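You operate a simulated robot arm through the tools that you are given. There is no shell and no other tool.

You are at the controls of a simulated robot arm. One attempt, no reset.

TASK
Put one of the balls of wire from the steel tray in the open carton. Put the black block on the steel bench away on the long tray below the long yellow guard. Take the silver cap from the black bench mat and leave it on the card disc on the low shelf of the green table. Open the green drawer, take the yellow clamp and leave it in the inside of the green drawer and shut the drawer again. Put the sprocket on the fittings bench away on the high shelf of the green table. Close the yellow cabinet drawer. Do these in any order. Set down upright: black block, yellow clamp.

It is judged by the outcome, as a careful person would: the job done as asked, and still so three seconds after it is handed in. It fails if anything else is knocked over, pushed out of place, dropped, spilled or broken. Lids that push on must go on centred and level and be pressed home; caps that screw on are set level and turned clockwise until they are tight.

THE ROBOT
A 7-joint arm with a two-finger parallel gripper on a trunk, on a base that moves. Base frame: it is fixed to the floor where the robot stands at the start and does not move with it; the origin is under the middle of the robot, x ahead of it, y to its left, z up. Lengths are in mm, angles in degrees, forces in N, time in s.
With the tool pointing down near the work surface it reaches from about 100 to 620 mm from the robot's upright axis, wherever it stands. Its first joint turns from -166.0 to 166.0 degrees. Places, roughly: ball of wire (6x6x5 cm) [600, -100, 800]; black block [2750, 1250, 1000]; card disc [750, -750, 250]; green drawer [500, -500, 700]; high shelf of the green table (130x15 cm) [860, -580, 1120]; inside of the green drawer [600, -500, 600]; long tray below the long yellow guard (86x14 cm) [-4180, -440, 780]; open carton (25x19x10 cm) [2300, -2800, 900]; silver cap (7x7x5 cm) [2200, 2200, 900]; sprocket (7x7x3 cm) [2700, 2300, 900]; yellow cabinet drawer [-1300, 4200, 700]; yellow clamp (4x6x7 cm) [2400, 2400, 900]. Payload 1.57 kg.
The tool frame sits at the grasp point between the pads (the TCP): z along the fingers, y along the line on which they close. The tips reach 30 mm beyond it. Largest opening 80 mm; finger width 17, thickness 12; the body of the gripper, 40 by 82 mm, starts 80 mm behind the TCP.
Orientation is that of the tool frame in the base frame, as a unit quaternion [w, x, y, z]. With the fingers straight down and closing along the base's y, the tool's x points along the base's -x, its y along +y and its z along -z.

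THE INTERFACE
- The arm moves only by the tool jog_arm. Its argument "moves" is a list of rows, each a list of 7 numbers: the gripper command, from -1 (shut) to 1 (fully open), values between in proportion, then the shift along the base's x, y, z in m, then the turn, a rotation vector about the base's x, y, z in degrees. In form: [[grip, tx, ty, tz, rx, ry, rz], ...]. A call has 1 to 20 rows; each row is the pose to reach, as a shift and turn from the pose commanded when the call began. A row lasts 0.2 s, in which the tool goes at most 50 mm and 8.6 degrees; a call with a longer step from one row to the next is refused whole, and so is a gripper value outside its range. A pose out of reach is approached as far as the arm can. The call stops where the force on the tool passes 40 N (or 10 N more than at its start, if that is more) or the arm is blocked; 0.2 s more then pass. The fingers move at their own pace (about 72 mm/s each) and stop on an object; they squeeze with about 39 N. The grip force told is the motor's: it shows also when the fingers shut on nothing. Time passes only in rows, and 0.2 s behind the last, so rows that repeat a pose let the fingers close. The reply holds the time, the measured pose of the TCP, the force on the tool along the base axes, the opening and the grip force, in the units named above and with some noise, with the torque about the TCP (base axes, N m) and any sound that the robot's microphone picked up, and new pictures: "views" is both (left out), scene, wrist or none.
- Cameras (640 x 400 px; columns grow to the right, rows downward): "scene" is now at [-12.5, 90.7, 1398.6]; the picture's right is [-0.53, -0.84, 0.00], its down [-0.44, 0.28, -0.86] and it looks along [0.72, -0.46, -0.52] (base axes); focal length 249 px, centre (320, 200). "wrist" rides on the gripper at [72, -7, -122] in the tool frame; the picture's right is [0.09, 1.00, 0.00], its down [-0.84, 0.08, -0.54] and it looks along [-0.54, 0.05, 0.84] (tool axes); focal length 238 px, centre (320, 200). There is no depth. A picture from a camera that has moved, and an enlarged one, comes with that camera's place and axes in the base frame and with its lens.
- lift_body(by): slides the trunk up (or, below 0, down) by that many mm; the arm and the scene camera ride with it, the base frame stays. It gives what a move gives, with no picture.
- base_move(legs): drives the robot by 1 to 6 legs, each [ahead, left, turn to the left] in mm, mm and degrees, along the robot's own axes; the way and the turn of a leg run together, so that a leg with both is an arc; at most 1500 mm and 180 degrees a leg. The arm and the cameras ride along, it lands a little off, and it stops where it bumps. It gives what a move gives, and a new picture of the scene camera.
- aim_head(pan, tilt): turns the head with the scene camera to pan (to the left, within 86 degrees either way) and tilt (down, from -29 to 69), counted from straight ahead of the robot. It gives what a move gives, and a new picture of the scene camera.
- enlarge(camera, box): a new picture of the part [left, top, right, bottom] of that camera's present view, enlarged. It takes no simulated time.
- hand_in(): hands the job in; it is judged then, once.

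Nothing tells you exact positions but the pictures and the camera data. Unless the task says otherwise, let go and move clear before handing in.

The tools are called after "Request:" as name(argument=value, ...) on one line, values as JSON. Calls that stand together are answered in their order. jog_arm: Moves the arm, as the interface text tells. Its arguments: {"type":"object","properties":{"moves":{"type":"array"},"views":{"type":"string","enum":["both","scene","wrist","none"]}},"required":["moves"]} The other tools are called the same way: lift_body (by) moves the trunk up or down; base_move (legs) drives the base; aim_head (pan, tilt) turns the head that bears the scene camera; enlarge (camera, box) takes an enlarged picture of a part of a camera's view; hand_in () hands the job in.

At the start:

```text
clock: 0.0
eef_pos: [223.1, -346.3, 1280.1]
orientation: [0.0, 0.0, 1.0, 0.0]
force: [-0.6, 0.2, 0.4]
torque: [-0.03, -0.02, 0.02]
grip_width: 79.9
grasp_force: 0.1
trunk travel left (down, up): [-50.0, 65.0]
robot x, y, heading: [-3.4, -0.2, 0.0]
head pan, tilt (commanded): [-32.3, 31.2]
```

scene: 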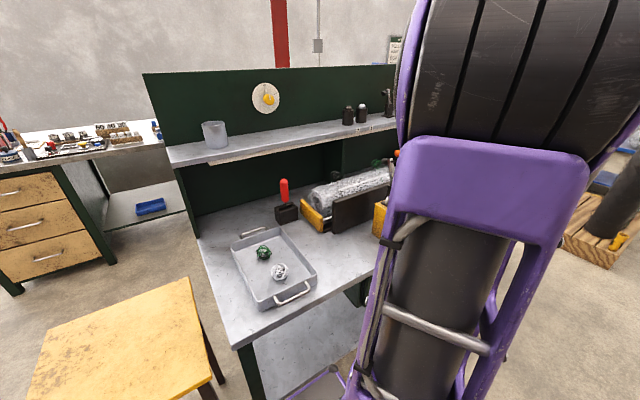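
wrist: 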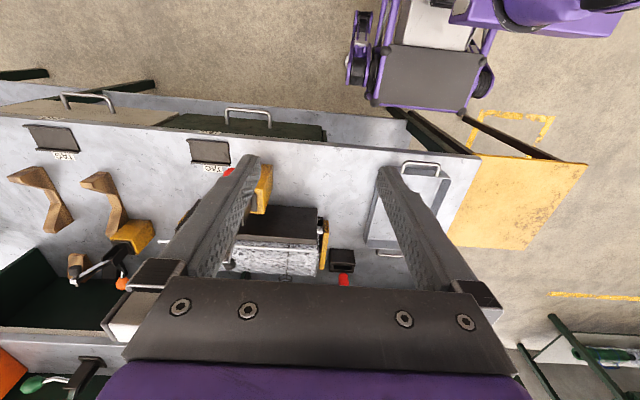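

I see the green table ahead and to the right with a steel tray holding two balls of wire, and the arm blocking part of the view. I'll look around with the head before moving anything.

Request:
aim_head(pan=0, tilt=25)

Request:
aim_head(pan=60, tilt=15)

Request:
aim_head(pan=-80, tilt=25)

```text
clock: 1.0
eef_pos: [222.2, -346.0, 1280.1]
orientation: [0.001, -0.001, 1.0, -0.001]
force: [0.5, 0.1, -0.7]
torque: [-0.01, 0.02, 0.02]
grip_width: 80.2
grasp_force: 0.0
trunk travel left (down, up): [-50.0, 65.0]
robot x, y, heading: [-2.2, -0.3, 0.0]
head pan, tilt (commanded): [0.0, 25.0]
camera scene: at [3.6, 138.7, 1408.5], right [0.0, -1.0, 0.0], down [-0.42, 0.0, -0.91], along [0.91, 0.0, -0.42], focal length 249 px, centre (320, 200)
```

scene: 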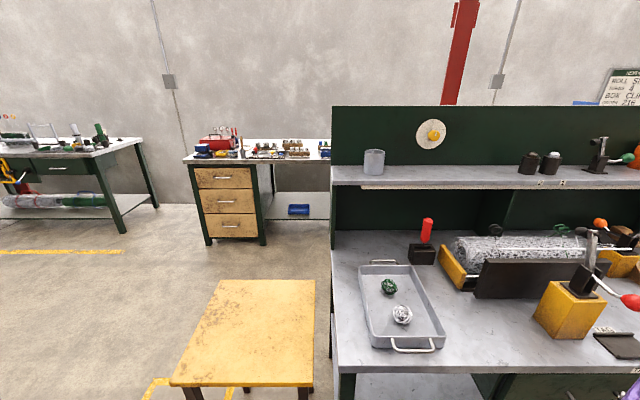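

```text
clock: 2.3
eef_pos: [224.5, -345.3, 1280.7]
orientation: [0.001, 0.001, 1.0, 0.0]
force: [-0.4, -0.3, -0.3]
torque: [0.03, -0.02, -0.02]
grip_width: 79.9
grasp_force: 0.0
trunk travel left (down, up): [-50.0, 65.0]
robot x, y, heading: [1.4, -1.4, 0.1]
head pan, tilt (commanded): [60.0, 15.0]
camera scene: at [-41.7, 219.7, 1424.7], right [0.87, -0.5, 0.0], down [-0.13, -0.22, -0.97], along [0.48, 0.84, -0.26], focal length 249 px, centre (320, 200)
```

scene: 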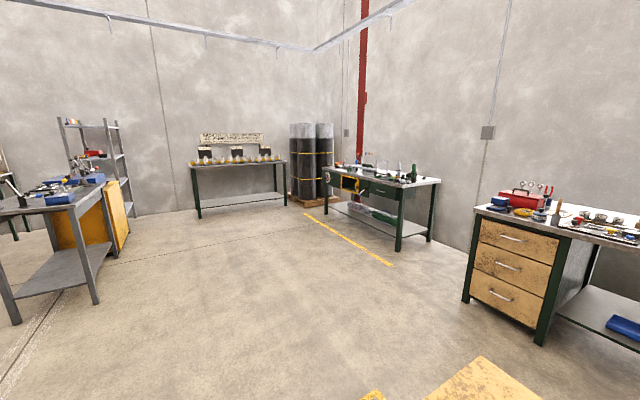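

```text
clock: 4.5
eef_pos: [222.7, -345.0, 1280.2]
orientation: [0.001, 0.0, 1.0, 0.0]
force: [0.6, 0.3, 0.1]
torque: [-0.03, 0.01, 0.04]
grip_width: 79.9
grasp_force: 0.0
trunk travel left (down, up): [-50.0, 65.0]
robot x, y, heading: [-1.1, 0.6, 0.4]
head pan, tilt (commanded): [-80.0, 25.0]
camera scene: at [-72.5, 48.1, 1408.5], right [-0.98, -0.17, 0.0], down [-0.07, 0.42, -0.91], along [0.16, -0.89, -0.42], focal length 249 px, centre (320, 200)
```

scene: 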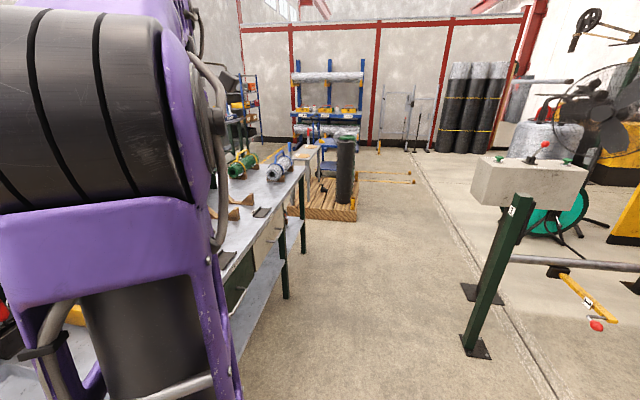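

The bench ahead-left holds drawers and fittings, and the green table is in front-right. I'll enlarge views of the nearby green table and benches for more precise locations.

Request:
aim_head(pan=10, tilt=20)

Request:
enlarge(camera="scene", box=[200, 120, 420, 260])

Request:
enlarge(camera="scene", box=[0, 100, 220, 240])

Request:
enlarge(camera="scene", box=[380, 200, 640, 400])

```text
clock: 6.2
eef_pos: [223.2, -346.0, 1279.8]
orientation: [0.0, 0.0, 1.0, 0.0]
force: [-0.1, 0.1, -0.5]
torque: [0.01, -0.04, 0.0]
grip_width: 80.0
grasp_force: 0.0
trunk travel left (down, up): [-50.0, 65.0]
robot x, y, heading: [0.1, -0.8, 0.1]
head pan, tilt (commanded): [10.0, 20.0]
camera scene: at [3.2, 154.9, 1416.6], right [0.17, -0.98, 0.0], down [-0.34, -0.06, -0.94], along [0.93, 0.16, -0.34], focal length 249 px, centre (320, 200)
```

scene: 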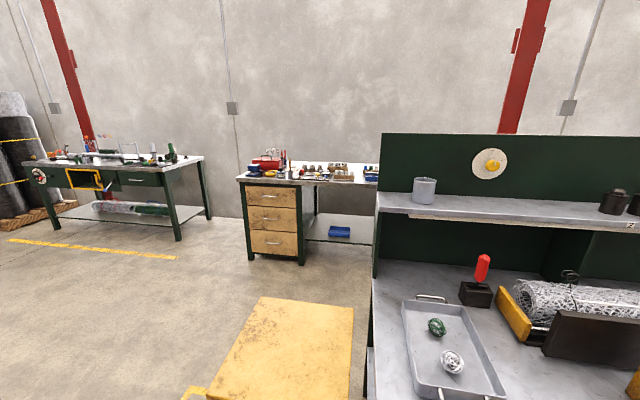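

```text
2.86 times, centred on (310, 190) of scene
camera zoom: at [3.2, 154.9, 1416.6], right [0.17, -0.98, 0.0], down [-0.34, -0.06, -0.94], along [0.93, 0.16, -0.34], focal length 711 px, centre (349, 229)
```

zoom: 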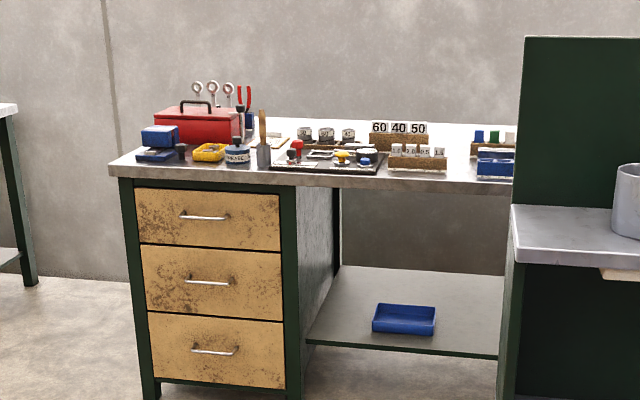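

```text
2.86 times, centred on (110, 170) of scene
camera zoom: at [3.2, 154.9, 1416.6], right [0.17, -0.98, 0.0], down [-0.34, -0.06, -0.94], along [0.93, 0.16, -0.34], focal length 711 px, centre (920, 286)
```

zoom: 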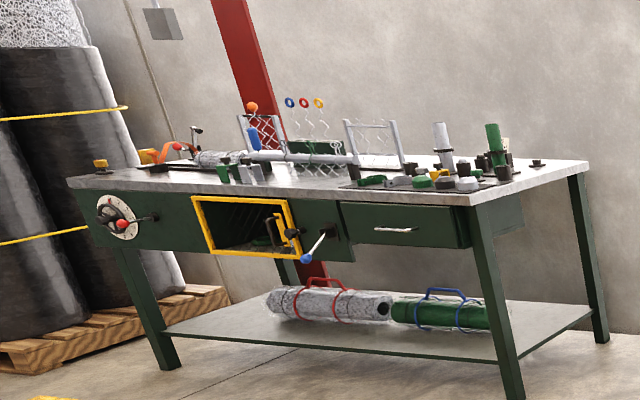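

```text
2.00 times, centred on (510, 300) of scene
camera zoom: at [3.2, 154.9, 1416.6], right [0.17, -0.98, 0.0], down [-0.34, -0.06, -0.94], along [0.93, 0.16, -0.34], focal length 498 px, centre (-60, 0)
```

zoom: 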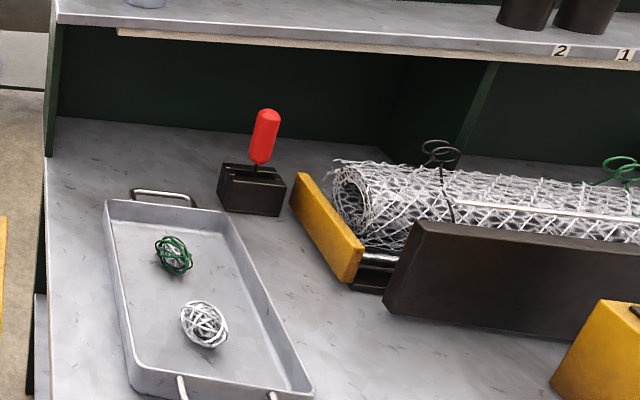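

The white ball of wire looks to be near (519, -103) and the green one near (629, -94); the white one is in reach from here. I'll move above it and look with the wrist camera.

Request:
jog_arm(moves=[[1, 0.03, 0.04, 0, 0, 0, 0], [1, 0.06, 0.08, 0, 0, 0, 0], [1, 0.09, 0.11, 0, 0, 0, 0], [1, 0.12, 0.14, -0.01, 0, 0, 0], [1, 0.15, 0.17, -0.03, 0, 0, 0], [1, 0.18, 0.2, -0.06, 0, 0, 0], [1, 0.21, 0.22, -0.09, 0, 0, 0], [1, 0.24, 0.243, -0.12, 0, 0, 0], [1, 0.26, 0.243, -0.16, 0, 0, 0], [1, 0.28, 0.243, -0.2, 0, 0, 0], [1, 0.29, 0.243, -0.24, 0, 0, 0], [1, 0.296, 0.243, -0.28, 0, 0, 0], [1, 0.296, 0.243, -0.28, 0, 0, 0]])

```text
refused: row 6 steps farther than a row can; nothing moved
```

The refused call had one step slightly over 50 mm, so nothing has moved and the scene is unchanged. I'll repeat the move above the white ball with smaller steps.

Request:
jog_arm(moves=[[1, 0.03, 0.035, 0, 0, 0, 0], [1, 0.06, 0.07, 0, 0, 0, 0], [1, 0.09, 0.105, 0, 0, 0, 0], [1, 0.12, 0.135, -0.02, 0, 0, 0], [1, 0.147, 0.162, -0.045, 0, 0, 0], [1, 0.174, 0.189, -0.07, 0, 0, 0], [1, 0.2, 0.216, -0.095, 0, 0, 0], [1, 0.227, 0.243, -0.12, 0, 0, 0], [1, 0.25, 0.243, -0.16, 0, 0, 0], [1, 0.27, 0.243, -0.2, 0, 0, 0], [1, 0.285, 0.243, -0.24, 0, 0, 0], [1, 0.296, 0.243, -0.28, 0, 0, 0], [1, 0.296, 0.243, -0.28, 0, 0, 0]])

```text
clock: 9.0
eef_pos: [520.6, -102.2, 999.7]
orientation: [0.0, 0.0, 1.0, 0.001]
force: [-0.2, 0.5, 1.7]
torque: [0.02, 0.01, 0.01]
grip_width: 80.2
grasp_force: 0.2
trunk travel left (down, up): [-50.0, 65.0]
robot x, y, heading: [-0.6, -0.6, -0.2]
head pan, tilt (commanded): [10.0, 20.0]
camera scene: at [3.3, 155.0, 1416.6], right [0.17, -0.98, 0.0], down [-0.34, -0.06, -0.94], along [0.93, 0.16, -0.34], focal length 249 px, centre (320, 200)
camera wrist: at [449.6, -106.5, 1122.3], right [-0.09, 1.0, 0.0], down [0.84, 0.08, 0.54], along [0.54, 0.05, -0.84], focal length 238 px, centre (320, 200)
```

scene: 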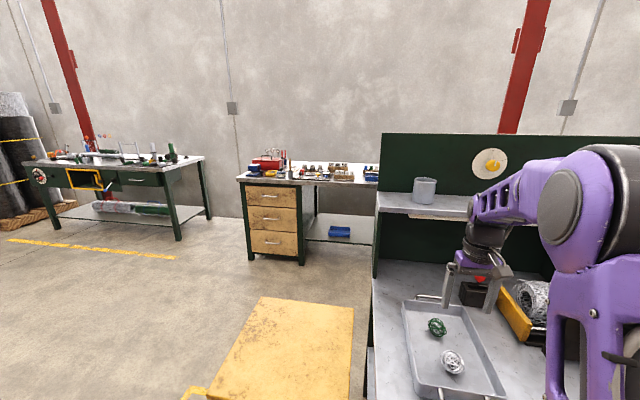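
wrist: 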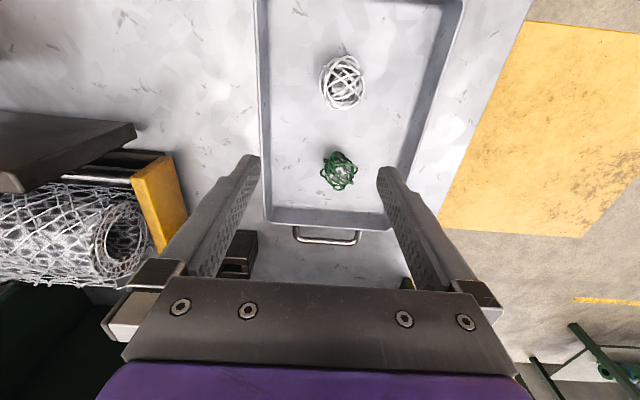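

The white ball triangulates to about (478, -82, 849), with the tray floor around z 824. I'll move above it lower down and check once more.

Request:
jog_arm(moves=[[1, -0.02, 0.01, -0.04, 0, 0, 0], [1, -0.042, 0.02, -0.08, 0, 0, 0], [1, -0.042, 0.02, -0.08, 0, 0, 0]])

```text
clock: 9.8
eef_pos: [478.4, -79.8, 918.9]
orientation: [-0.001, -0.001, 1.0, 0.0]
force: [0.5, 0.5, 0.1]
torque: [0.02, 0.01, -0.01]
grip_width: 80.1
grasp_force: 0.1
trunk travel left (down, up): [-50.0, 65.0]
robot x, y, heading: [0.2, -2.5, 0.4]
head pan, tilt (commanded): [10.0, 20.0]
camera scene: at [3.2, 155.0, 1416.6], right [0.17, -0.98, 0.0], down [-0.34, -0.06, -0.94], along [0.93, 0.16, -0.34], focal length 249 px, centre (320, 200)
camera wrist: at [406.9, -85.4, 1042.0], right [-0.09, 1.0, 0.0], down [0.84, 0.08, 0.54], along [0.54, 0.05, -0.84], focal length 238 px, centre (320, 200)
```

scene: 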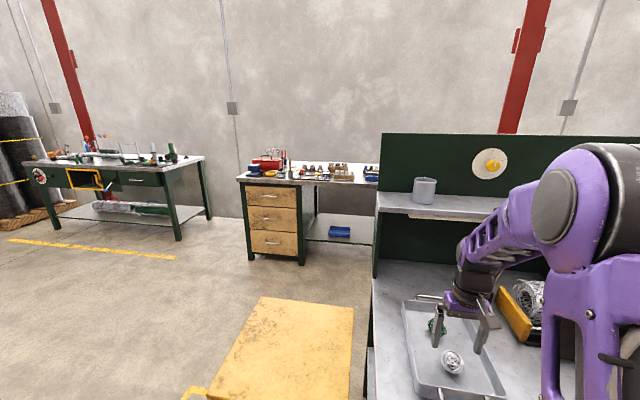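
wrist: 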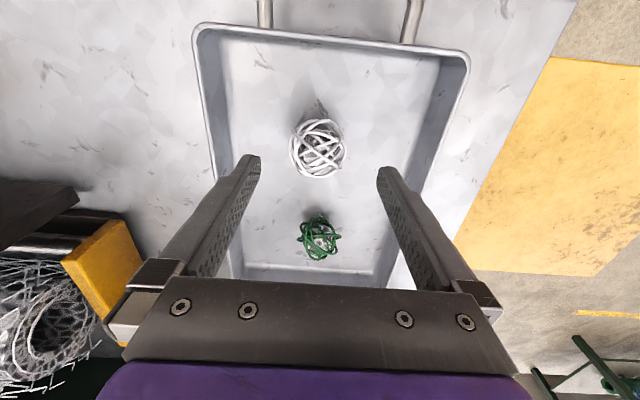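

The white ball is confirmed at about (480, -81, 847), centred between the fingers. I'll descend and grip it.

Request:
jog_arm(moves=[[1, 0.002, -0.001, -0.03, 0, 0, 0], [1, 0.002, -0.001, -0.058, 0, 0, 0], [1, 0.002, -0.001, -0.058, 0, 0, 0], [0, 0.002, -0.001, -0.058, 0, 0, 0], [-1, 0.002, -0.001, -0.058, 0, 0, 0], [-1, 0.002, -0.001, -0.058, 0, 0, 0], [-1, 0.002, -0.001, -0.058, 0, 0, 0]])

```text
clock: 11.4
eef_pos: [479.4, -83.1, 861.2]
orientation: [-0.001, 0.0, 1.0, 0.0]
force: [0.3, -0.2, 0.0]
torque: [0.01, 0.03, 0.0]
grip_width: 51.5
grasp_force: 38.8
trunk travel left (down, up): [-50.0, 65.0]
robot x, y, heading: [-0.8, 0.1, 0.3]
head pan, tilt (commanded): [10.0, 20.0]
camera scene: at [3.2, 155.0, 1416.6], right [0.17, -0.98, 0.0], down [-0.34, -0.06, -0.94], along [0.93, 0.16, -0.34], focal length 249 px, centre (320, 200)
camera wrist: at [408.4, -87.9, 984.1], right [-0.09, 1.0, 0.0], down [0.84, 0.08, 0.54], along [0.54, 0.05, -0.84], focal length 238 px, centre (320, 200)
```

scene: 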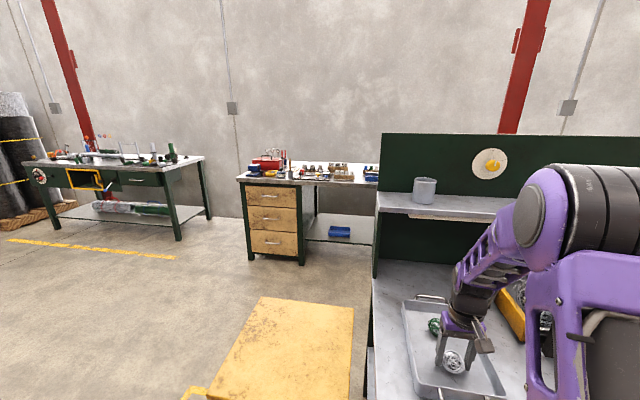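
wrist: 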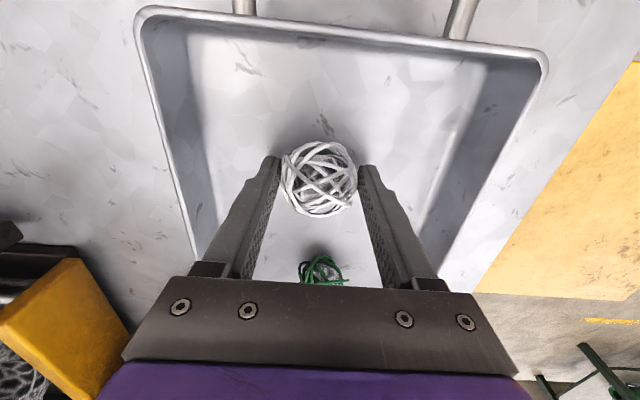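

The ball is gripped (51.5 mm wide). I'll lift it out and tuck the arm back to the carrying pose, then look toward the carton.

Request:
jog_arm(moves=[[-1, 0, 0, 0.04, 0, 0, 0], [-1, 0, 0, 0.08, 0, 0, 0], [-1, 0, 0, 0.125, 0, 0, 0], [-1, -0.01, -0.005, 0.17, 0, 0, 0], [-1, -0.025, -0.015, 0.215, 0, 0, 0], [-1, -0.045, -0.03, 0.255, 0, 0, 0], [-1, -0.07, -0.05, 0.29, 0, 0, 0], [-1, -0.1, -0.07, 0.32, 0, 0, 0], [-1, -0.13, -0.1, 0.34, 0, 0, 0], [-1, -0.16, -0.13, 0.36, 0, 0, 0], [-1, -0.19, -0.16, 0.38, 0, 0, 0], [-1, -0.21, -0.2, 0.39, 0, 0, 0], [-1, -0.23, -0.235, 0.4, 0, 0, 0], [-1, -0.25, -0.265, 0.41, 0, 0, 0], [-1, -0.25, -0.265, 0.41, 0, 0, 0]], views="wrist")

Request:
aim_head(pan=-45, tilt=10)

Request:
aim_head(pan=-20, tilt=35)

```text
clock: 14.6
eef_pos: [230.8, -348.4, 1272.8]
orientation: [-0.001, -0.001, 1.0, -0.001]
force: [-0.8, -0.1, -0.8]
torque: [-0.02, -0.05, -0.01]
grip_width: 51.5
grasp_force: 38.6
trunk travel left (down, up): [-50.0, 65.0]
robot x, y, heading: [0.3, 0.1, -0.2]
head pan, tilt (commanded): [10.0, 20.0]
camera wrist: at [158.6, -353.1, 1396.1], right [-0.09, 1.0, 0.0], down [0.84, 0.08, 0.54], along [0.54, 0.05, -0.84], focal length 238 px, centre (320, 200)
```

wrist: 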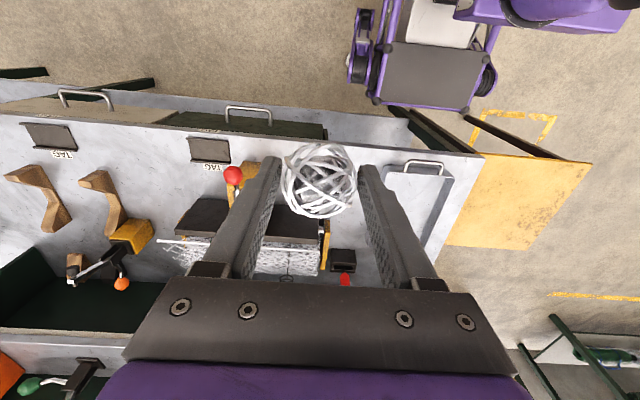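

```text
clock: 15.8
eef_pos: [230.3, -348.6, 1273.0]
orientation: [0.0, -0.001, 1.0, -0.001]
force: [-0.2, -0.2, -0.7]
torque: [-0.03, 0.03, -0.02]
grip_width: 51.3
grasp_force: 38.8
trunk travel left (down, up): [-50.0, 65.0]
robot x, y, heading: [-2.8, -1.0, 0.1]
head pan, tilt (commanded): [-45.0, 10.0]
camera scene: at [-22.7, 73.1, 1432.9], right [-0.71, -0.71, 0.0], down [-0.12, 0.12, -0.98], along [0.7, -0.7, -0.17], focal length 249 px, centre (320, 200)
```

scene: 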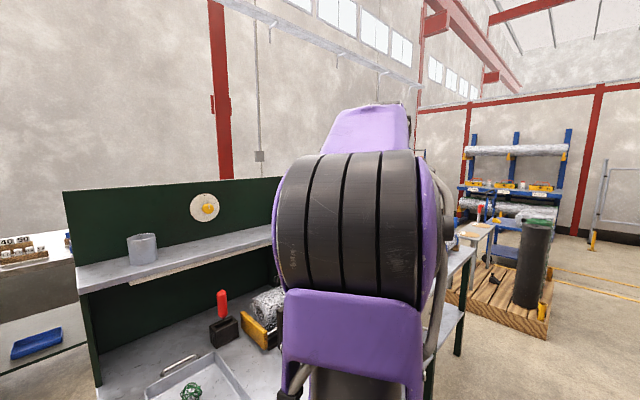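

```text
clock: 16.7
eef_pos: [229.1, -348.8, 1272.7]
orientation: [0.0, 0.0, 1.0, 0.0]
force: [0.2, 0.4, -0.8]
torque: [0.0, 0.0, -0.01]
grip_width: 51.2
grasp_force: 38.7
trunk travel left (down, up): [-50.0, 65.0]
robot x, y, heading: [-3.1, 7.0, 0.2]
head pan, tilt (commanded): [-20.0, 35.0]
camera scene: at [-5.7, 108.6, 1392.8], right [-0.34, -0.94, 0.0], down [-0.54, 0.2, -0.82], along [0.77, -0.28, -0.57], focal length 249 px, centre (320, 200)
```

scene: 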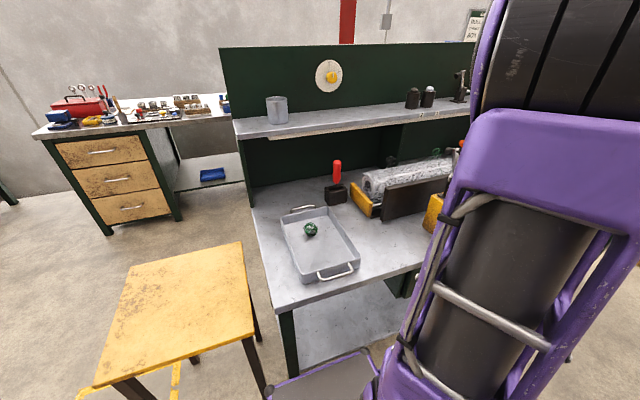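

The ball is held; the table end, a pallet with a black roll, and a rack lie off to the right. I'll back off a little and drive right along the table front to find the carton.

Request:
base_move(legs=[[-150, 0, 0], [0, -1400, 0]])

Request:
aim_head(pan=-20, tilt=15)

Request:
aim_head(pan=-75, tilt=15)

```text
clock: 31.2
eef_pos: [81.6, -1733.9, 1271.7]
orientation: [0.0, -0.001, 1.0, 0.0]
force: [-0.5, 0.0, 0.0]
torque: [0.04, 0.0, 0.01]
grip_width: 50.8
grasp_force: 38.6
trunk travel left (down, up): [-50.0, 65.0]
robot x, y, heading: [-147.2, -1384.3, 0.3]
head pan, tilt (commanded): [-20.0, 35.0]
camera scene: at [-154.9, -1277.4, 1392.8], right [-0.34, -0.94, 0.0], down [-0.54, 0.2, -0.82], along [0.77, -0.28, -0.57], focal length 249 px, centre (320, 200)
```

scene: 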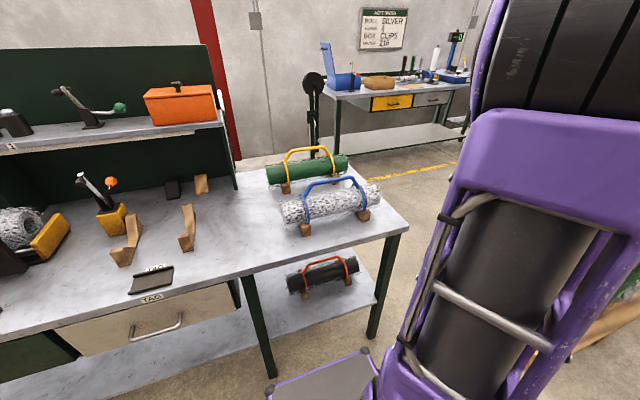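

```text
clock: 32.0
eef_pos: [82.3, -1734.2, 1273.4]
orientation: [0.0, -0.001, 1.0, 0.0]
force: [-0.2, 0.3, -0.4]
torque: [0.0, 0.03, -0.01]
grip_width: 50.8
grasp_force: 38.8
trunk travel left (down, up): [-50.0, 65.0]
robot x, y, heading: [-151.4, -1388.1, -0.1]
head pan, tilt (commanded): [-20.0, 15.0]
camera scene: at [-149.8, -1279.2, 1424.7], right [-0.34, -0.94, 0.0], down [-0.24, 0.09, -0.97], along [0.91, -0.33, -0.26], focal length 249 px, centre (320, 200)
```

scene: 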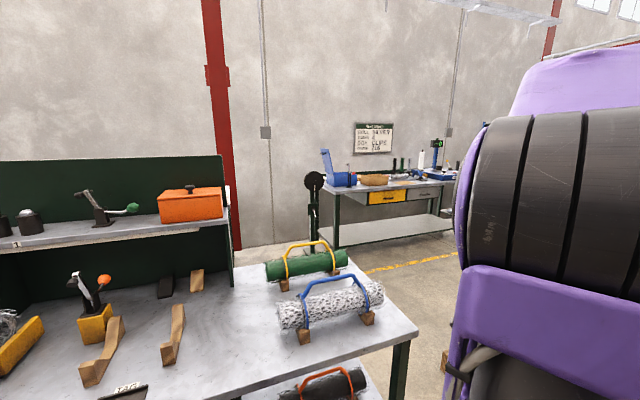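

```text
clock: 33.2
eef_pos: [81.8, -1733.7, 1271.9]
orientation: [-0.001, -0.002, 1.0, -0.001]
force: [-0.2, -0.5, -0.4]
torque: [-0.01, 0.0, 0.01]
grip_width: 50.8
grasp_force: 38.9
trunk travel left (down, up): [-50.0, 65.0]
robot x, y, heading: [-145.9, -1385.3, 0.3]
head pan, tilt (commanded): [-75.0, 15.0]
camera scene: at [-213.3, -1337.6, 1424.8], right [-0.97, -0.26, 0.0], down [-0.07, 0.25, -0.97], along [0.25, -0.93, -0.26], focal length 249 px, centre (320, 200)
```

scene: 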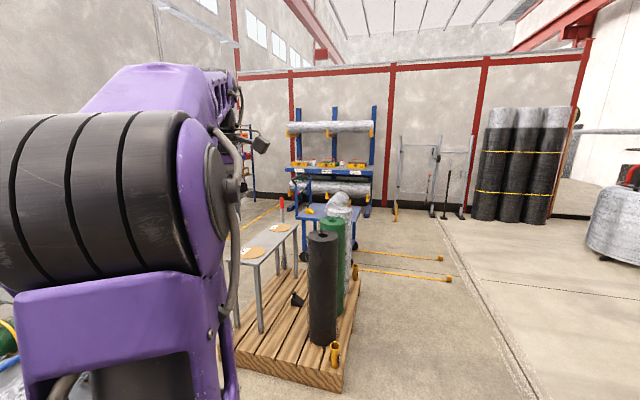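

The carton bench is the far one along the back wall with the blue-lidded box; the gap between the table's right end and the pallet looks too tight (about 650 mm) for the base. I'll drive around the left side of the green table instead.

Request:
base_move(legs=[[0, 1400, 0], [0, 985, 0], [800, 0, 0]])

Request:
aim_head(pan=-40, tilt=25)

Request:
aim_head(pan=0, tilt=25)

Request:
aim_head(pan=45, tilt=20)

```text
clock: 60.1
eef_pos: [859.6, 658.5, 1272.8]
orientation: [0.0, -0.004, 1.0, 0.0]
force: [0.6, -0.4, -1.5]
torque: [-0.01, 0.02, -0.01]
grip_width: 50.0
grasp_force: 38.7
trunk travel left (down, up): [-50.0, 65.0]
robot x, y, heading: [625.8, 1005.4, 0.2]
head pan, tilt (commanded): [-75.0, 15.0]
camera scene: at [561.7, 1052.0, 1424.8], right [-0.96, -0.27, 0.0], down [-0.07, 0.25, -0.97], along [0.26, -0.93, -0.26], focal length 249 px, centre (320, 200)
```

scene: 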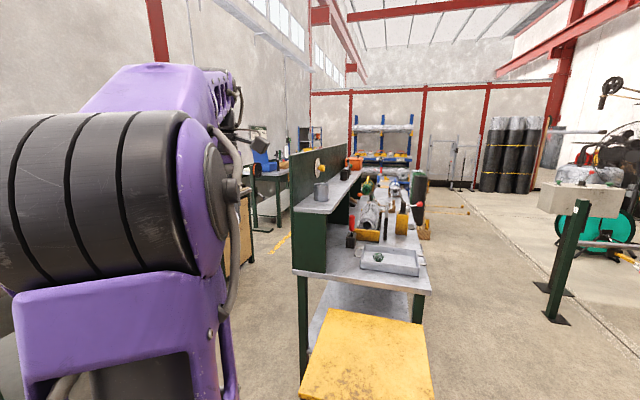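

```text
clock: 61.1
eef_pos: [859.7, 658.5, 1274.2]
orientation: [-0.001, -0.006, 1.0, 0.0]
force: [0.4, -0.2, -0.8]
torque: [-0.03, -0.01, -0.03]
grip_width: 50.0
grasp_force: 38.7
trunk travel left (down, up): [-50.0, 65.0]
robot x, y, heading: [626.3, 1005.3, 0.4]
head pan, tilt (commanded): [-40.0, 25.0]
camera scene: at [607.8, 1083.3, 1408.5], right [-0.64, -0.77, 0.0], down [-0.33, 0.27, -0.91], along [0.7, -0.58, -0.42], focal length 249 px, centre (320, 200)
```

scene: 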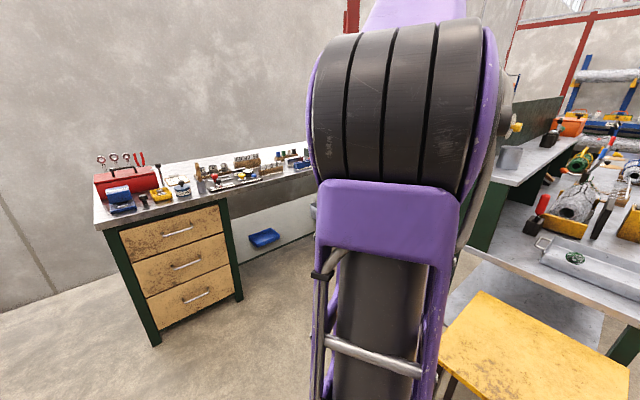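

```text
clock: 62.2
eef_pos: [859.3, 657.9, 1273.5]
orientation: [0.0, -0.004, 1.0, 0.0]
force: [0.2, 0.8, 0.2]
torque: [0.0, 0.01, 0.02]
grip_width: 50.0
grasp_force: 39.1
trunk travel left (down, up): [-50.0, 65.0]
robot x, y, heading: [624.6, 1007.0, 0.6]
head pan, tilt (commanded): [0.0, 25.0]
camera scene: at [628.9, 1142.7, 1408.5], right [0.01, -1.0, 0.0], down [-0.42, 0.0, -0.91], along [0.91, 0.01, -0.42], focal length 249 px, centre (320, 200)
```

scene: 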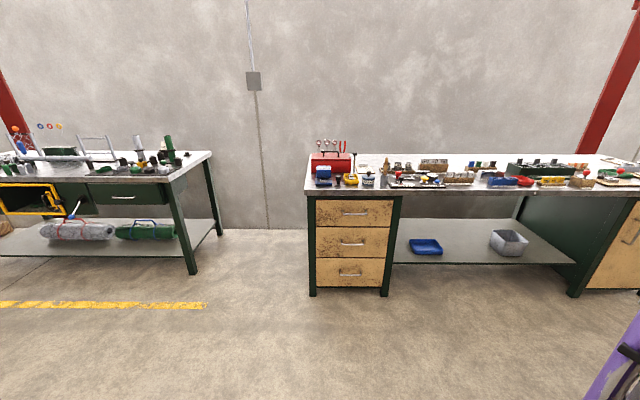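

```text
clock: 63.3
eef_pos: [859.9, 658.8, 1272.5]
orientation: [0.0, -0.004, 1.0, 0.001]
force: [-0.2, 0.1, -0.7]
torque: [-0.01, 0.0, 0.02]
grip_width: 50.0
grasp_force: 39.3
trunk travel left (down, up): [-50.0, 65.0]
robot x, y, heading: [626.6, 1008.5, 0.4]
head pan, tilt (commanded): [45.0, 20.0]
camera scene: at [602.1, 1208.4, 1416.6], right [0.71, -0.7, 0.0], down [-0.24, -0.24, -0.94], along [0.66, 0.67, -0.34], focal length 249 px, centre (320, 200)
```

scene: 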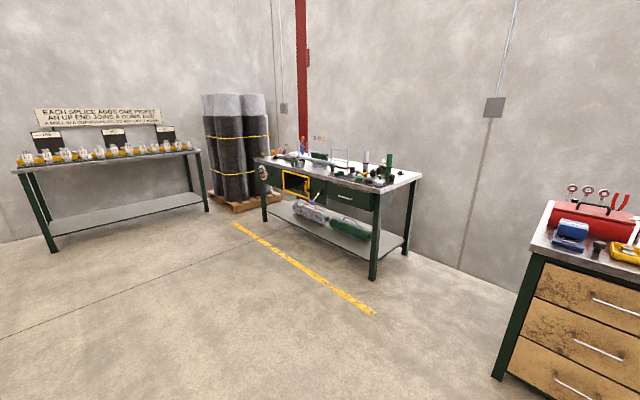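

I'm now left of the stool with a clear view of the two back benches. I'll enlarge both to identify the items.

Request:
enlarge(camera="scene", box=[230, 120, 430, 240])

Request:
enlarge(camera="scene", box=[500, 170, 640, 300])

Request:
aim_head(pan=-5, tilt=20)

Request:
enlarge(camera="scene", box=[260, 110, 420, 210])

Request:
enlarge(camera="scene", box=[400, 110, 640, 260])

```text
3.20 times, centred on (330, 180) of scene
camera zoom: at [602.1, 1208.4, 1416.6], right [0.71, -0.7, 0.0], down [-0.24, -0.24, -0.94], along [0.66, 0.67, -0.34], focal length 796 px, centre (288, 264)
```

zoom: 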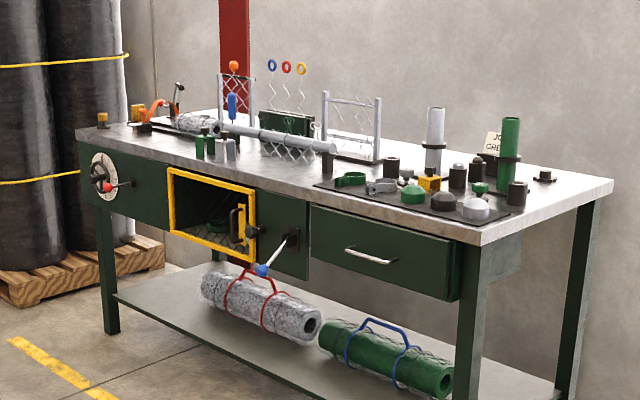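

```text
3.08 times, centred on (570, 235) of scene
camera zoom: at [602.1, 1208.4, 1416.6], right [0.71, -0.7, 0.0], down [-0.24, -0.24, -0.94], along [0.66, 0.67, -0.34], focal length 766 px, centre (-449, 92)
```

zoom: 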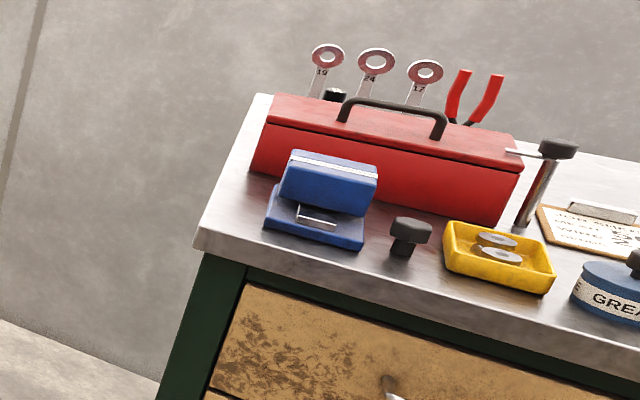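

```text
clock: 64.5
eef_pos: [860.3, 657.1, 1272.5]
orientation: [0.0, -0.005, 1.0, 0.0]
force: [-0.1, -0.3, -0.9]
torque: [0.0, -0.01, -0.01]
grip_width: 50.2
grasp_force: 39.3
trunk travel left (down, up): [-50.0, 65.0]
robot x, y, heading: [629.7, 1000.4, 0.4]
head pan, tilt (commanded): [-5.0, 20.0]
camera scene: at [629.6, 1134.8, 1416.6], right [-0.08, -1.0, 0.0], down [-0.34, 0.03, -0.94], along [0.94, -0.07, -0.34], focal length 249 px, centre (320, 200)
```

scene: 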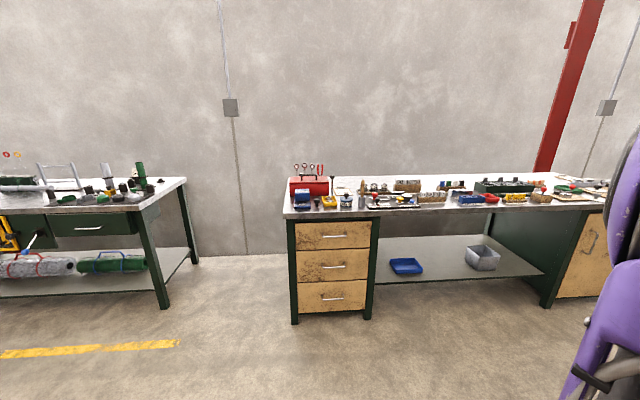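

```text
4.00 times, centred on (340, 160) of scene
camera zoom: at [629.6, 1134.8, 1416.6], right [-0.08, -1.0, 0.0], down [-0.34, 0.03, -0.94], along [0.94, -0.07, -0.34], focal length 996 px, centre (240, 360)
```

zoom: 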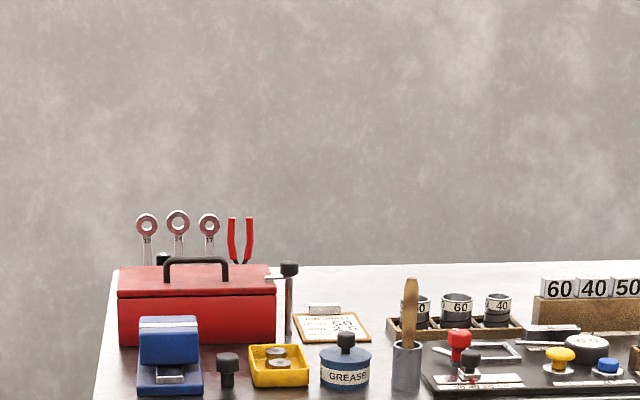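

```text
2.67 times, centred on (520, 185) of scene
camera zoom: at [629.6, 1134.8, 1416.6], right [-0.08, -1.0, 0.0], down [-0.34, 0.03, -0.94], along [0.94, -0.07, -0.34], focal length 664 px, centre (-213, 240)
```

zoom: 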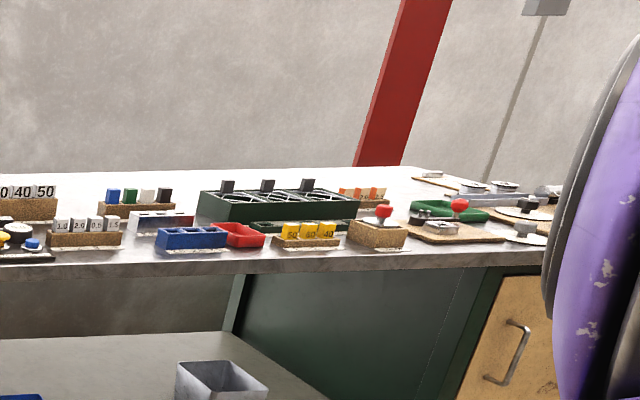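

The black block seems to sit behind the red toolbox at the left rear of the steel bench, and the cap, clamp and sprocket are on the other bench's right end, with a ~900 mm gap between the benches. First I'll carry on with the ball toward the carton.

Request:
base_move(legs=[[800, 0, 0]])

Request:
aim_head(pan=-80, tilt=25)

Request:
aim_head(pan=-20, tilt=30)

Request:
aim_head(pan=10, tilt=30)

```text
clock: 68.8
eef_pos: [1661.7, 661.5, 1272.9]
orientation: [0.0, -0.002, 1.0, 0.0]
force: [-0.4, -0.3, -1.3]
torque: [-0.01, 0.0, 0.01]
grip_width: 49.9
grasp_force: 39.1
trunk travel left (down, up): [-50.0, 65.0]
robot x, y, heading: [1430.3, 1009.8, 0.3]
head pan, tilt (commanded): [-5.0, 20.0]
camera scene: at [1433.4, 1139.6, 1416.6], right [-0.08, -1.0, 0.0], down [-0.34, 0.03, -0.94], along [0.94, -0.08, -0.34], focal length 249 px, centre (320, 200)
```

scene: 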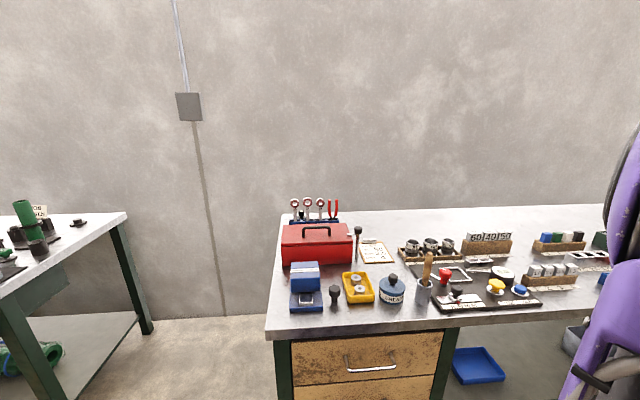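

```text
clock: 70.2
eef_pos: [1660.8, 661.5, 1272.7]
orientation: [0.0, -0.002, 1.0, 0.0]
force: [0.2, 0.7, -0.2]
torque: [0.02, -0.03, -0.02]
grip_width: 50.2
grasp_force: 38.8
trunk travel left (down, up): [-50.0, 65.0]
robot x, y, heading: [1430.9, 1006.1, 0.3]
head pan, tilt (commanded): [-80.0, 25.0]
camera scene: at [1357.0, 1056.7, 1408.5], right [-0.98, -0.18, 0.0], down [-0.08, 0.42, -0.91], along [0.16, -0.89, -0.42], focal length 249 px, centre (320, 200)
```

scene: 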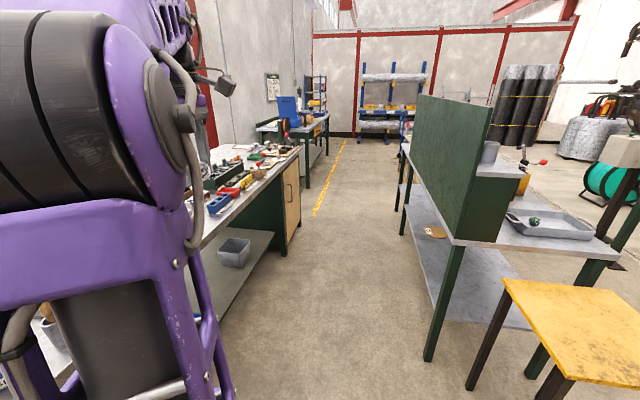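

```text
clock: 71.5
eef_pos: [1660.9, 661.5, 1273.5]
orientation: [0.0, -0.001, 1.0, -0.001]
force: [0.3, 0.6, -1.5]
torque: [0.01, -0.01, 0.04]
grip_width: 50.0
grasp_force: 39.3
trunk travel left (down, up): [-50.0, 65.0]
robot x, y, heading: [1428.8, 1011.1, 0.3]
head pan, tilt (commanded): [-20.0, 30.0]
camera scene: at [1425.7, 1116.7, 1400.6], right [-0.34, -0.94, 0.0], down [-0.47, 0.17, -0.87], along [0.81, -0.29, -0.5], focal length 249 px, centre (320, 200)
```

scene: 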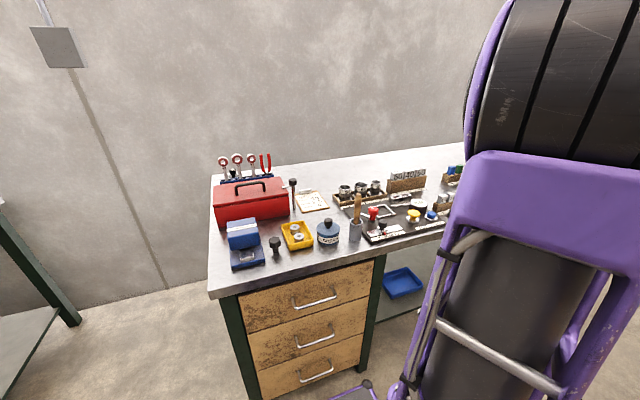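

```text
clock: 72.5
eef_pos: [1662.2, 663.3, 1273.5]
orientation: [0.0, -0.002, 1.0, 0.0]
force: [-0.2, 0.0, 0.2]
torque: [0.06, 0.01, -0.04]
grip_width: 50.1
grasp_force: 39.1
trunk travel left (down, up): [-50.0, 65.0]
robot x, y, heading: [1433.8, 1009.5, 0.2]
head pan, tilt (commanded): [10.0, 30.0]
camera scene: at [1429.6, 1163.3, 1400.6], right [0.18, -0.98, 0.0], down [-0.49, -0.09, -0.87], along [0.85, 0.15, -0.5], focal length 249 px, centre (320, 200)
```

scene: 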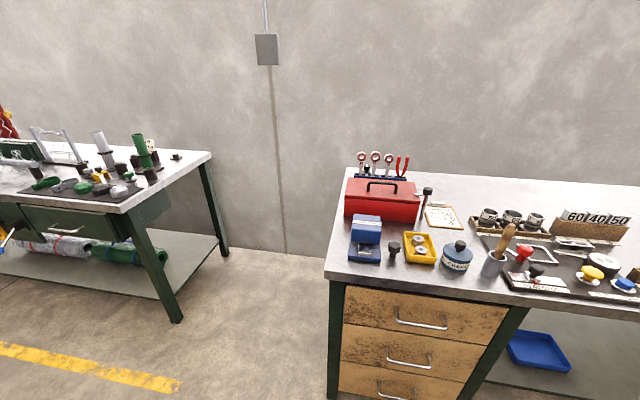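

The corridor between the green table and the back benches looks clear, and from behind I can also see the card disc on the low shelf, reachable from this side. I'll strafe right down the corridor to the carton bench.

Request:
base_move(legs=[[0, -1450, 0], [0, -1200, 0]])

Request:
aim_head(pan=-10, tilt=20)

Request:
aim_head(pan=-75, tilt=20)

```text
clock: 98.0
eef_pos: [1682.8, -1991.8, 1272.7]
orientation: [0.0, -0.007, 1.0, 0.0]
force: [-0.2, 0.5, -1.0]
torque: [0.04, 0.0, 0.02]
grip_width: 50.3
grasp_force: 38.9
trunk travel left (down, up): [-50.0, 65.0]
robot x, y, heading: [1445.8, -1645.2, 0.5]
head pan, tilt (commanded): [10.0, 30.0]
camera scene: at [1447.6, -1492.4, 1400.6], right [0.19, -0.98, 0.0], down [-0.49, -0.09, -0.87], along [0.85, 0.16, -0.5], focal length 249 px, centre (320, 200)
```

scene: 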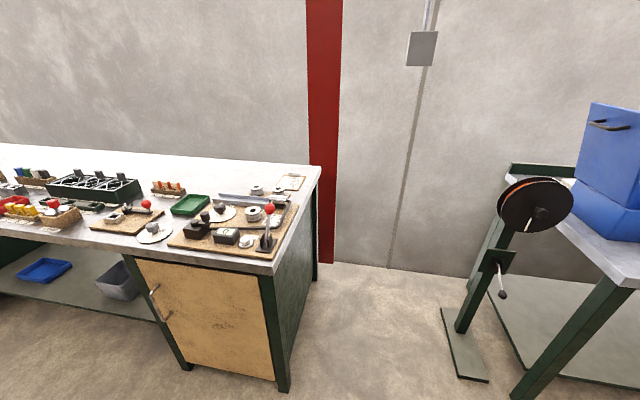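

```text
clock: 98.8
eef_pos: [1683.1, -1992.2, 1273.0]
orientation: [-0.001, -0.007, 1.0, 0.0]
force: [-0.5, -0.4, -0.3]
torque: [-0.02, 0.01, -0.01]
grip_width: 50.2
grasp_force: 39.0
trunk travel left (down, up): [-50.0, 65.0]
robot x, y, heading: [1449.5, -1645.2, 0.6]
head pan, tilt (commanded): [-10.0, 20.0]
camera scene: at [1450.6, -1524.2, 1416.6], right [-0.16, -0.99, 0.0], down [-0.34, 0.06, -0.94], along [0.93, -0.15, -0.34], focal length 249 px, centre (320, 200)
```

scene: 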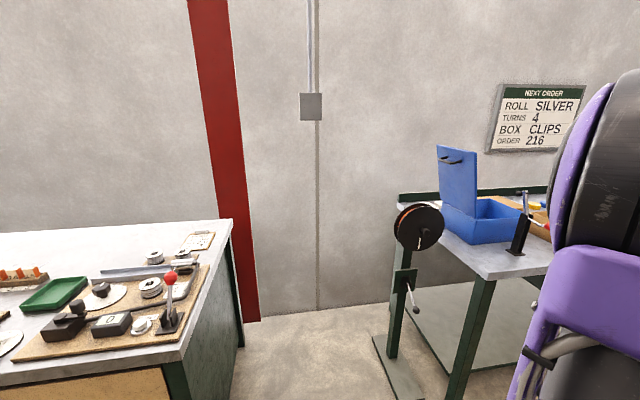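

```text
clock: 100.2
eef_pos: [1684.0, -1993.0, 1273.4]
orientation: [0.0, -0.007, 1.0, 0.0]
force: [-0.3, -0.2, -0.6]
torque: [-0.04, 0.0, 0.03]
grip_width: 50.1
grasp_force: 39.8
trunk travel left (down, up): [-50.0, 65.0]
robot x, y, heading: [1449.0, -1645.0, 1.0]
head pan, tilt (commanded): [-75.0, 20.0]
camera scene: at [1384.0, -1598.8, 1416.6], right [-0.96, -0.27, 0.0], down [-0.09, 0.33, -0.94], along [0.26, -0.9, -0.34], focal length 249 px, centre (320, 200)
```

scene: 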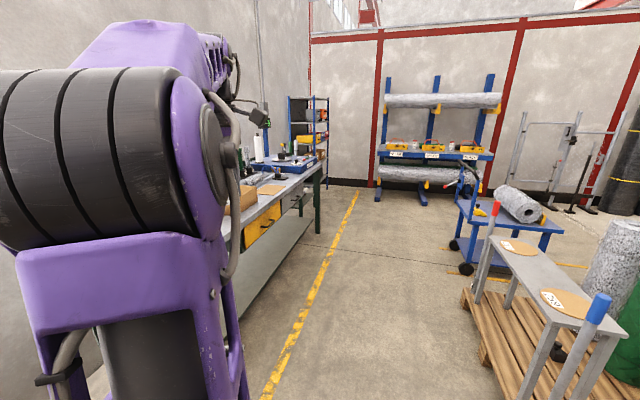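

The carton bench (blue box, brown carton) is ahead-right, with a yellow drawer sticking out. I'll go further right and look at it straight on.

Request:
base_move(legs=[[0, -1000, -0.5]])

Request:
aim_head(pan=5, tilt=35)

Request:
aim_head(pan=-15, tilt=35)

```text
clock: 110.0
eef_pos: [1687.6, -2982.8, 1273.2]
orientation: [0.0, -0.001, 1.0, 0.0]
force: [0.2, 0.1, -0.9]
torque: [-0.01, -0.02, 0.02]
grip_width: 50.3
grasp_force: 38.5
trunk travel left (down, up): [-50.0, 65.0]
robot x, y, heading: [1455.4, -2635.2, 0.1]
head pan, tilt (commanded): [-75.0, 20.0]
camera scene: at [1391.3, -2585.3, 1416.6], right [-0.97, -0.26, 0.0], down [-0.09, 0.33, -0.94], along [0.24, -0.91, -0.34], focal length 249 px, centre (320, 200)
```

scene: 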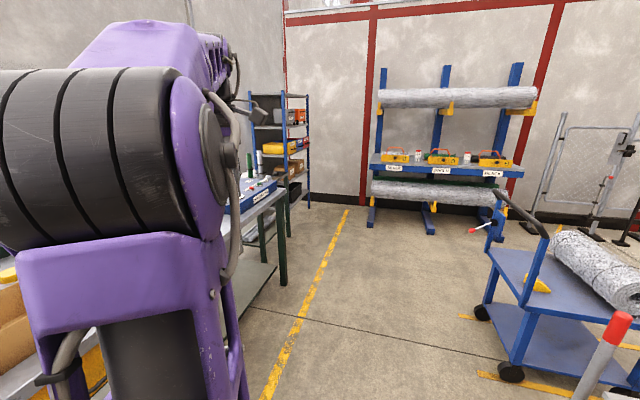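

```text
clock: 111.6
eef_pos: [1687.3, -2980.8, 1273.6]
orientation: [-0.001, -0.001, 1.0, 0.0]
force: [0.0, 0.7, -1.9]
torque: [0.03, 0.0, 0.01]
grip_width: 50.4
grasp_force: 38.7
trunk travel left (down, up): [-50.0, 65.0]
robot x, y, heading: [1454.2, -2635.6, 0.1]
head pan, tilt (commanded): [5.0, 35.0]
camera scene: at [1454.8, -2487.7, 1392.8], right [0.09, -1.0, 0.0], down [-0.57, -0.05, -0.82], along [0.82, 0.07, -0.57], focal length 249 px, centre (320, 200)
```

scene: 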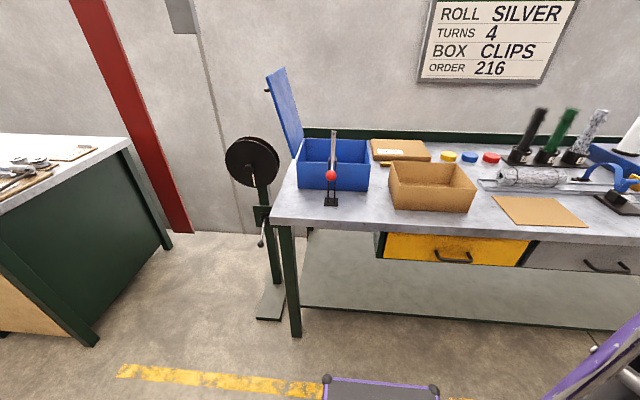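

```text
clock: 112.4
eef_pos: [1686.9, -2980.9, 1272.6]
orientation: [-0.001, -0.002, 1.0, 0.0]
force: [-0.5, -0.4, -1.0]
torque: [-0.01, 0.0, -0.01]
grip_width: 50.2
grasp_force: 38.9
trunk travel left (down, up): [-50.0, 65.0]
robot x, y, heading: [1453.8, -2630.6, 0.2]
head pan, tilt (commanded): [-15.0, 35.0]
camera scene: at [1452.2, -2518.0, 1392.8], right [-0.26, -0.97, 0.0], down [-0.55, 0.15, -0.82], along [0.79, -0.21, -0.57], focal length 249 px, centre (320, 200)
```

scene: 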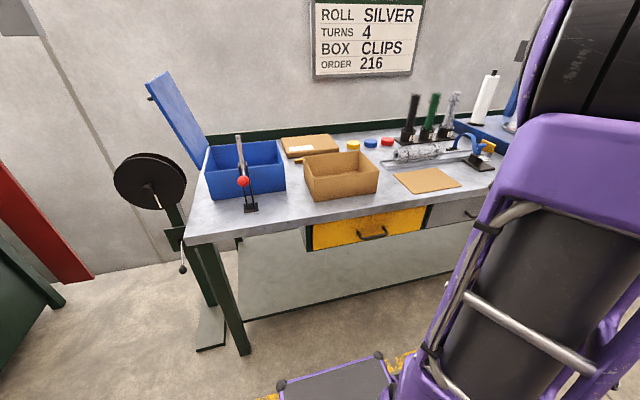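

The brown open carton is near (2290, -2810), about 200 mm behind the bench edge, next to the blue box. I'll align with it and close in partway, then re-measure.

Request:
base_move(legs=[[0, -170, 0], [150, 0, 0]])

Request:
aim_head(pan=5, tilt=40)

```text
clock: 115.6
eef_pos: [1834.5, -3150.9, 1273.4]
orientation: [0.0, 0.0, 1.0, 0.001]
force: [-0.3, -0.2, -0.2]
torque: [-0.03, 0.02, 0.0]
grip_width: 50.0
grasp_force: 38.9
trunk travel left (down, up): [-50.0, 65.0]
robot x, y, heading: [1605.2, -2801.4, -0.0]
head pan, tilt (commanded): [-15.0, 35.0]
camera scene: at [1600.6, -2687.5, 1392.8], right [-0.26, -0.97, 0.0], down [-0.55, 0.15, -0.82], along [0.79, -0.21, -0.57], focal length 249 px, centre (320, 200)
```

scene: 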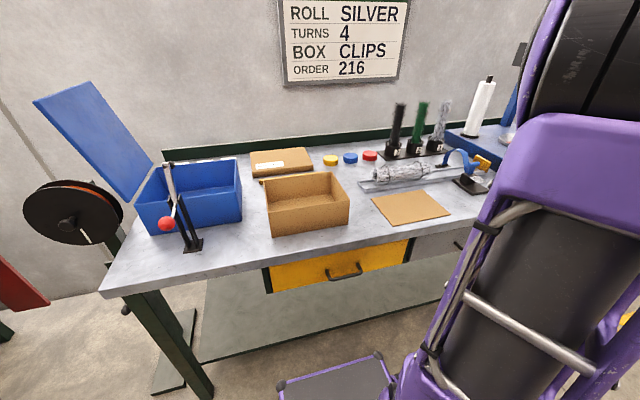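

```text
clock: 116.5
eef_pos: [1834.9, -3151.0, 1273.7]
orientation: [0.0, -0.001, 1.0, 0.0]
force: [-1.3, 0.6, -0.8]
torque: [0.01, 0.01, -0.01]
grip_width: 50.1
grasp_force: 38.9
trunk travel left (down, up): [-50.0, 65.0]
robot x, y, heading: [1603.9, -2799.8, -0.0]
head pan, tilt (commanded): [5.0, 40.0]
camera scene: at [1600.3, -2657.3, 1385.2], right [0.09, -1.0, 0.0], down [-0.64, -0.06, -0.77], along [0.76, 0.07, -0.64], focal length 249 px, centre (320, 200)
```

scene: 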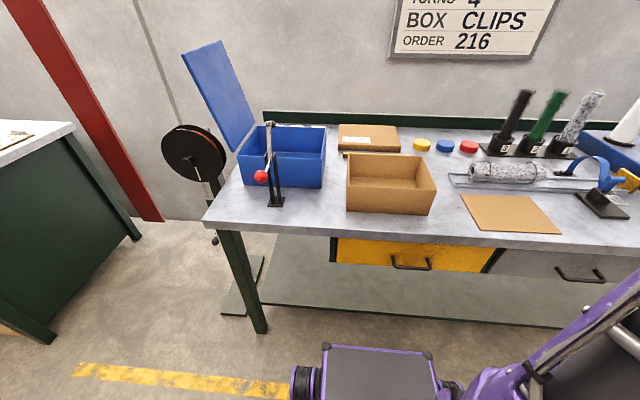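

Now I have a closer view of the carton. I'll zoom in to measure it more precisely.

Request:
enlarge(camera="scene", box=[310, 110, 470, 270])

```text
2.50 times, centred on (390, 190) of scene
camera zoom: at [1600.3, -2657.3, 1385.2], right [0.09, -1.0, 0.0], down [-0.64, -0.06, -0.77], along [0.76, 0.07, -0.64], focal length 622 px, centre (145, 225)
```

zoom: 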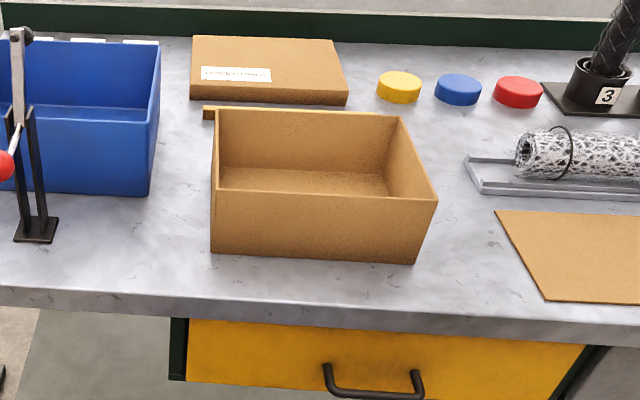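

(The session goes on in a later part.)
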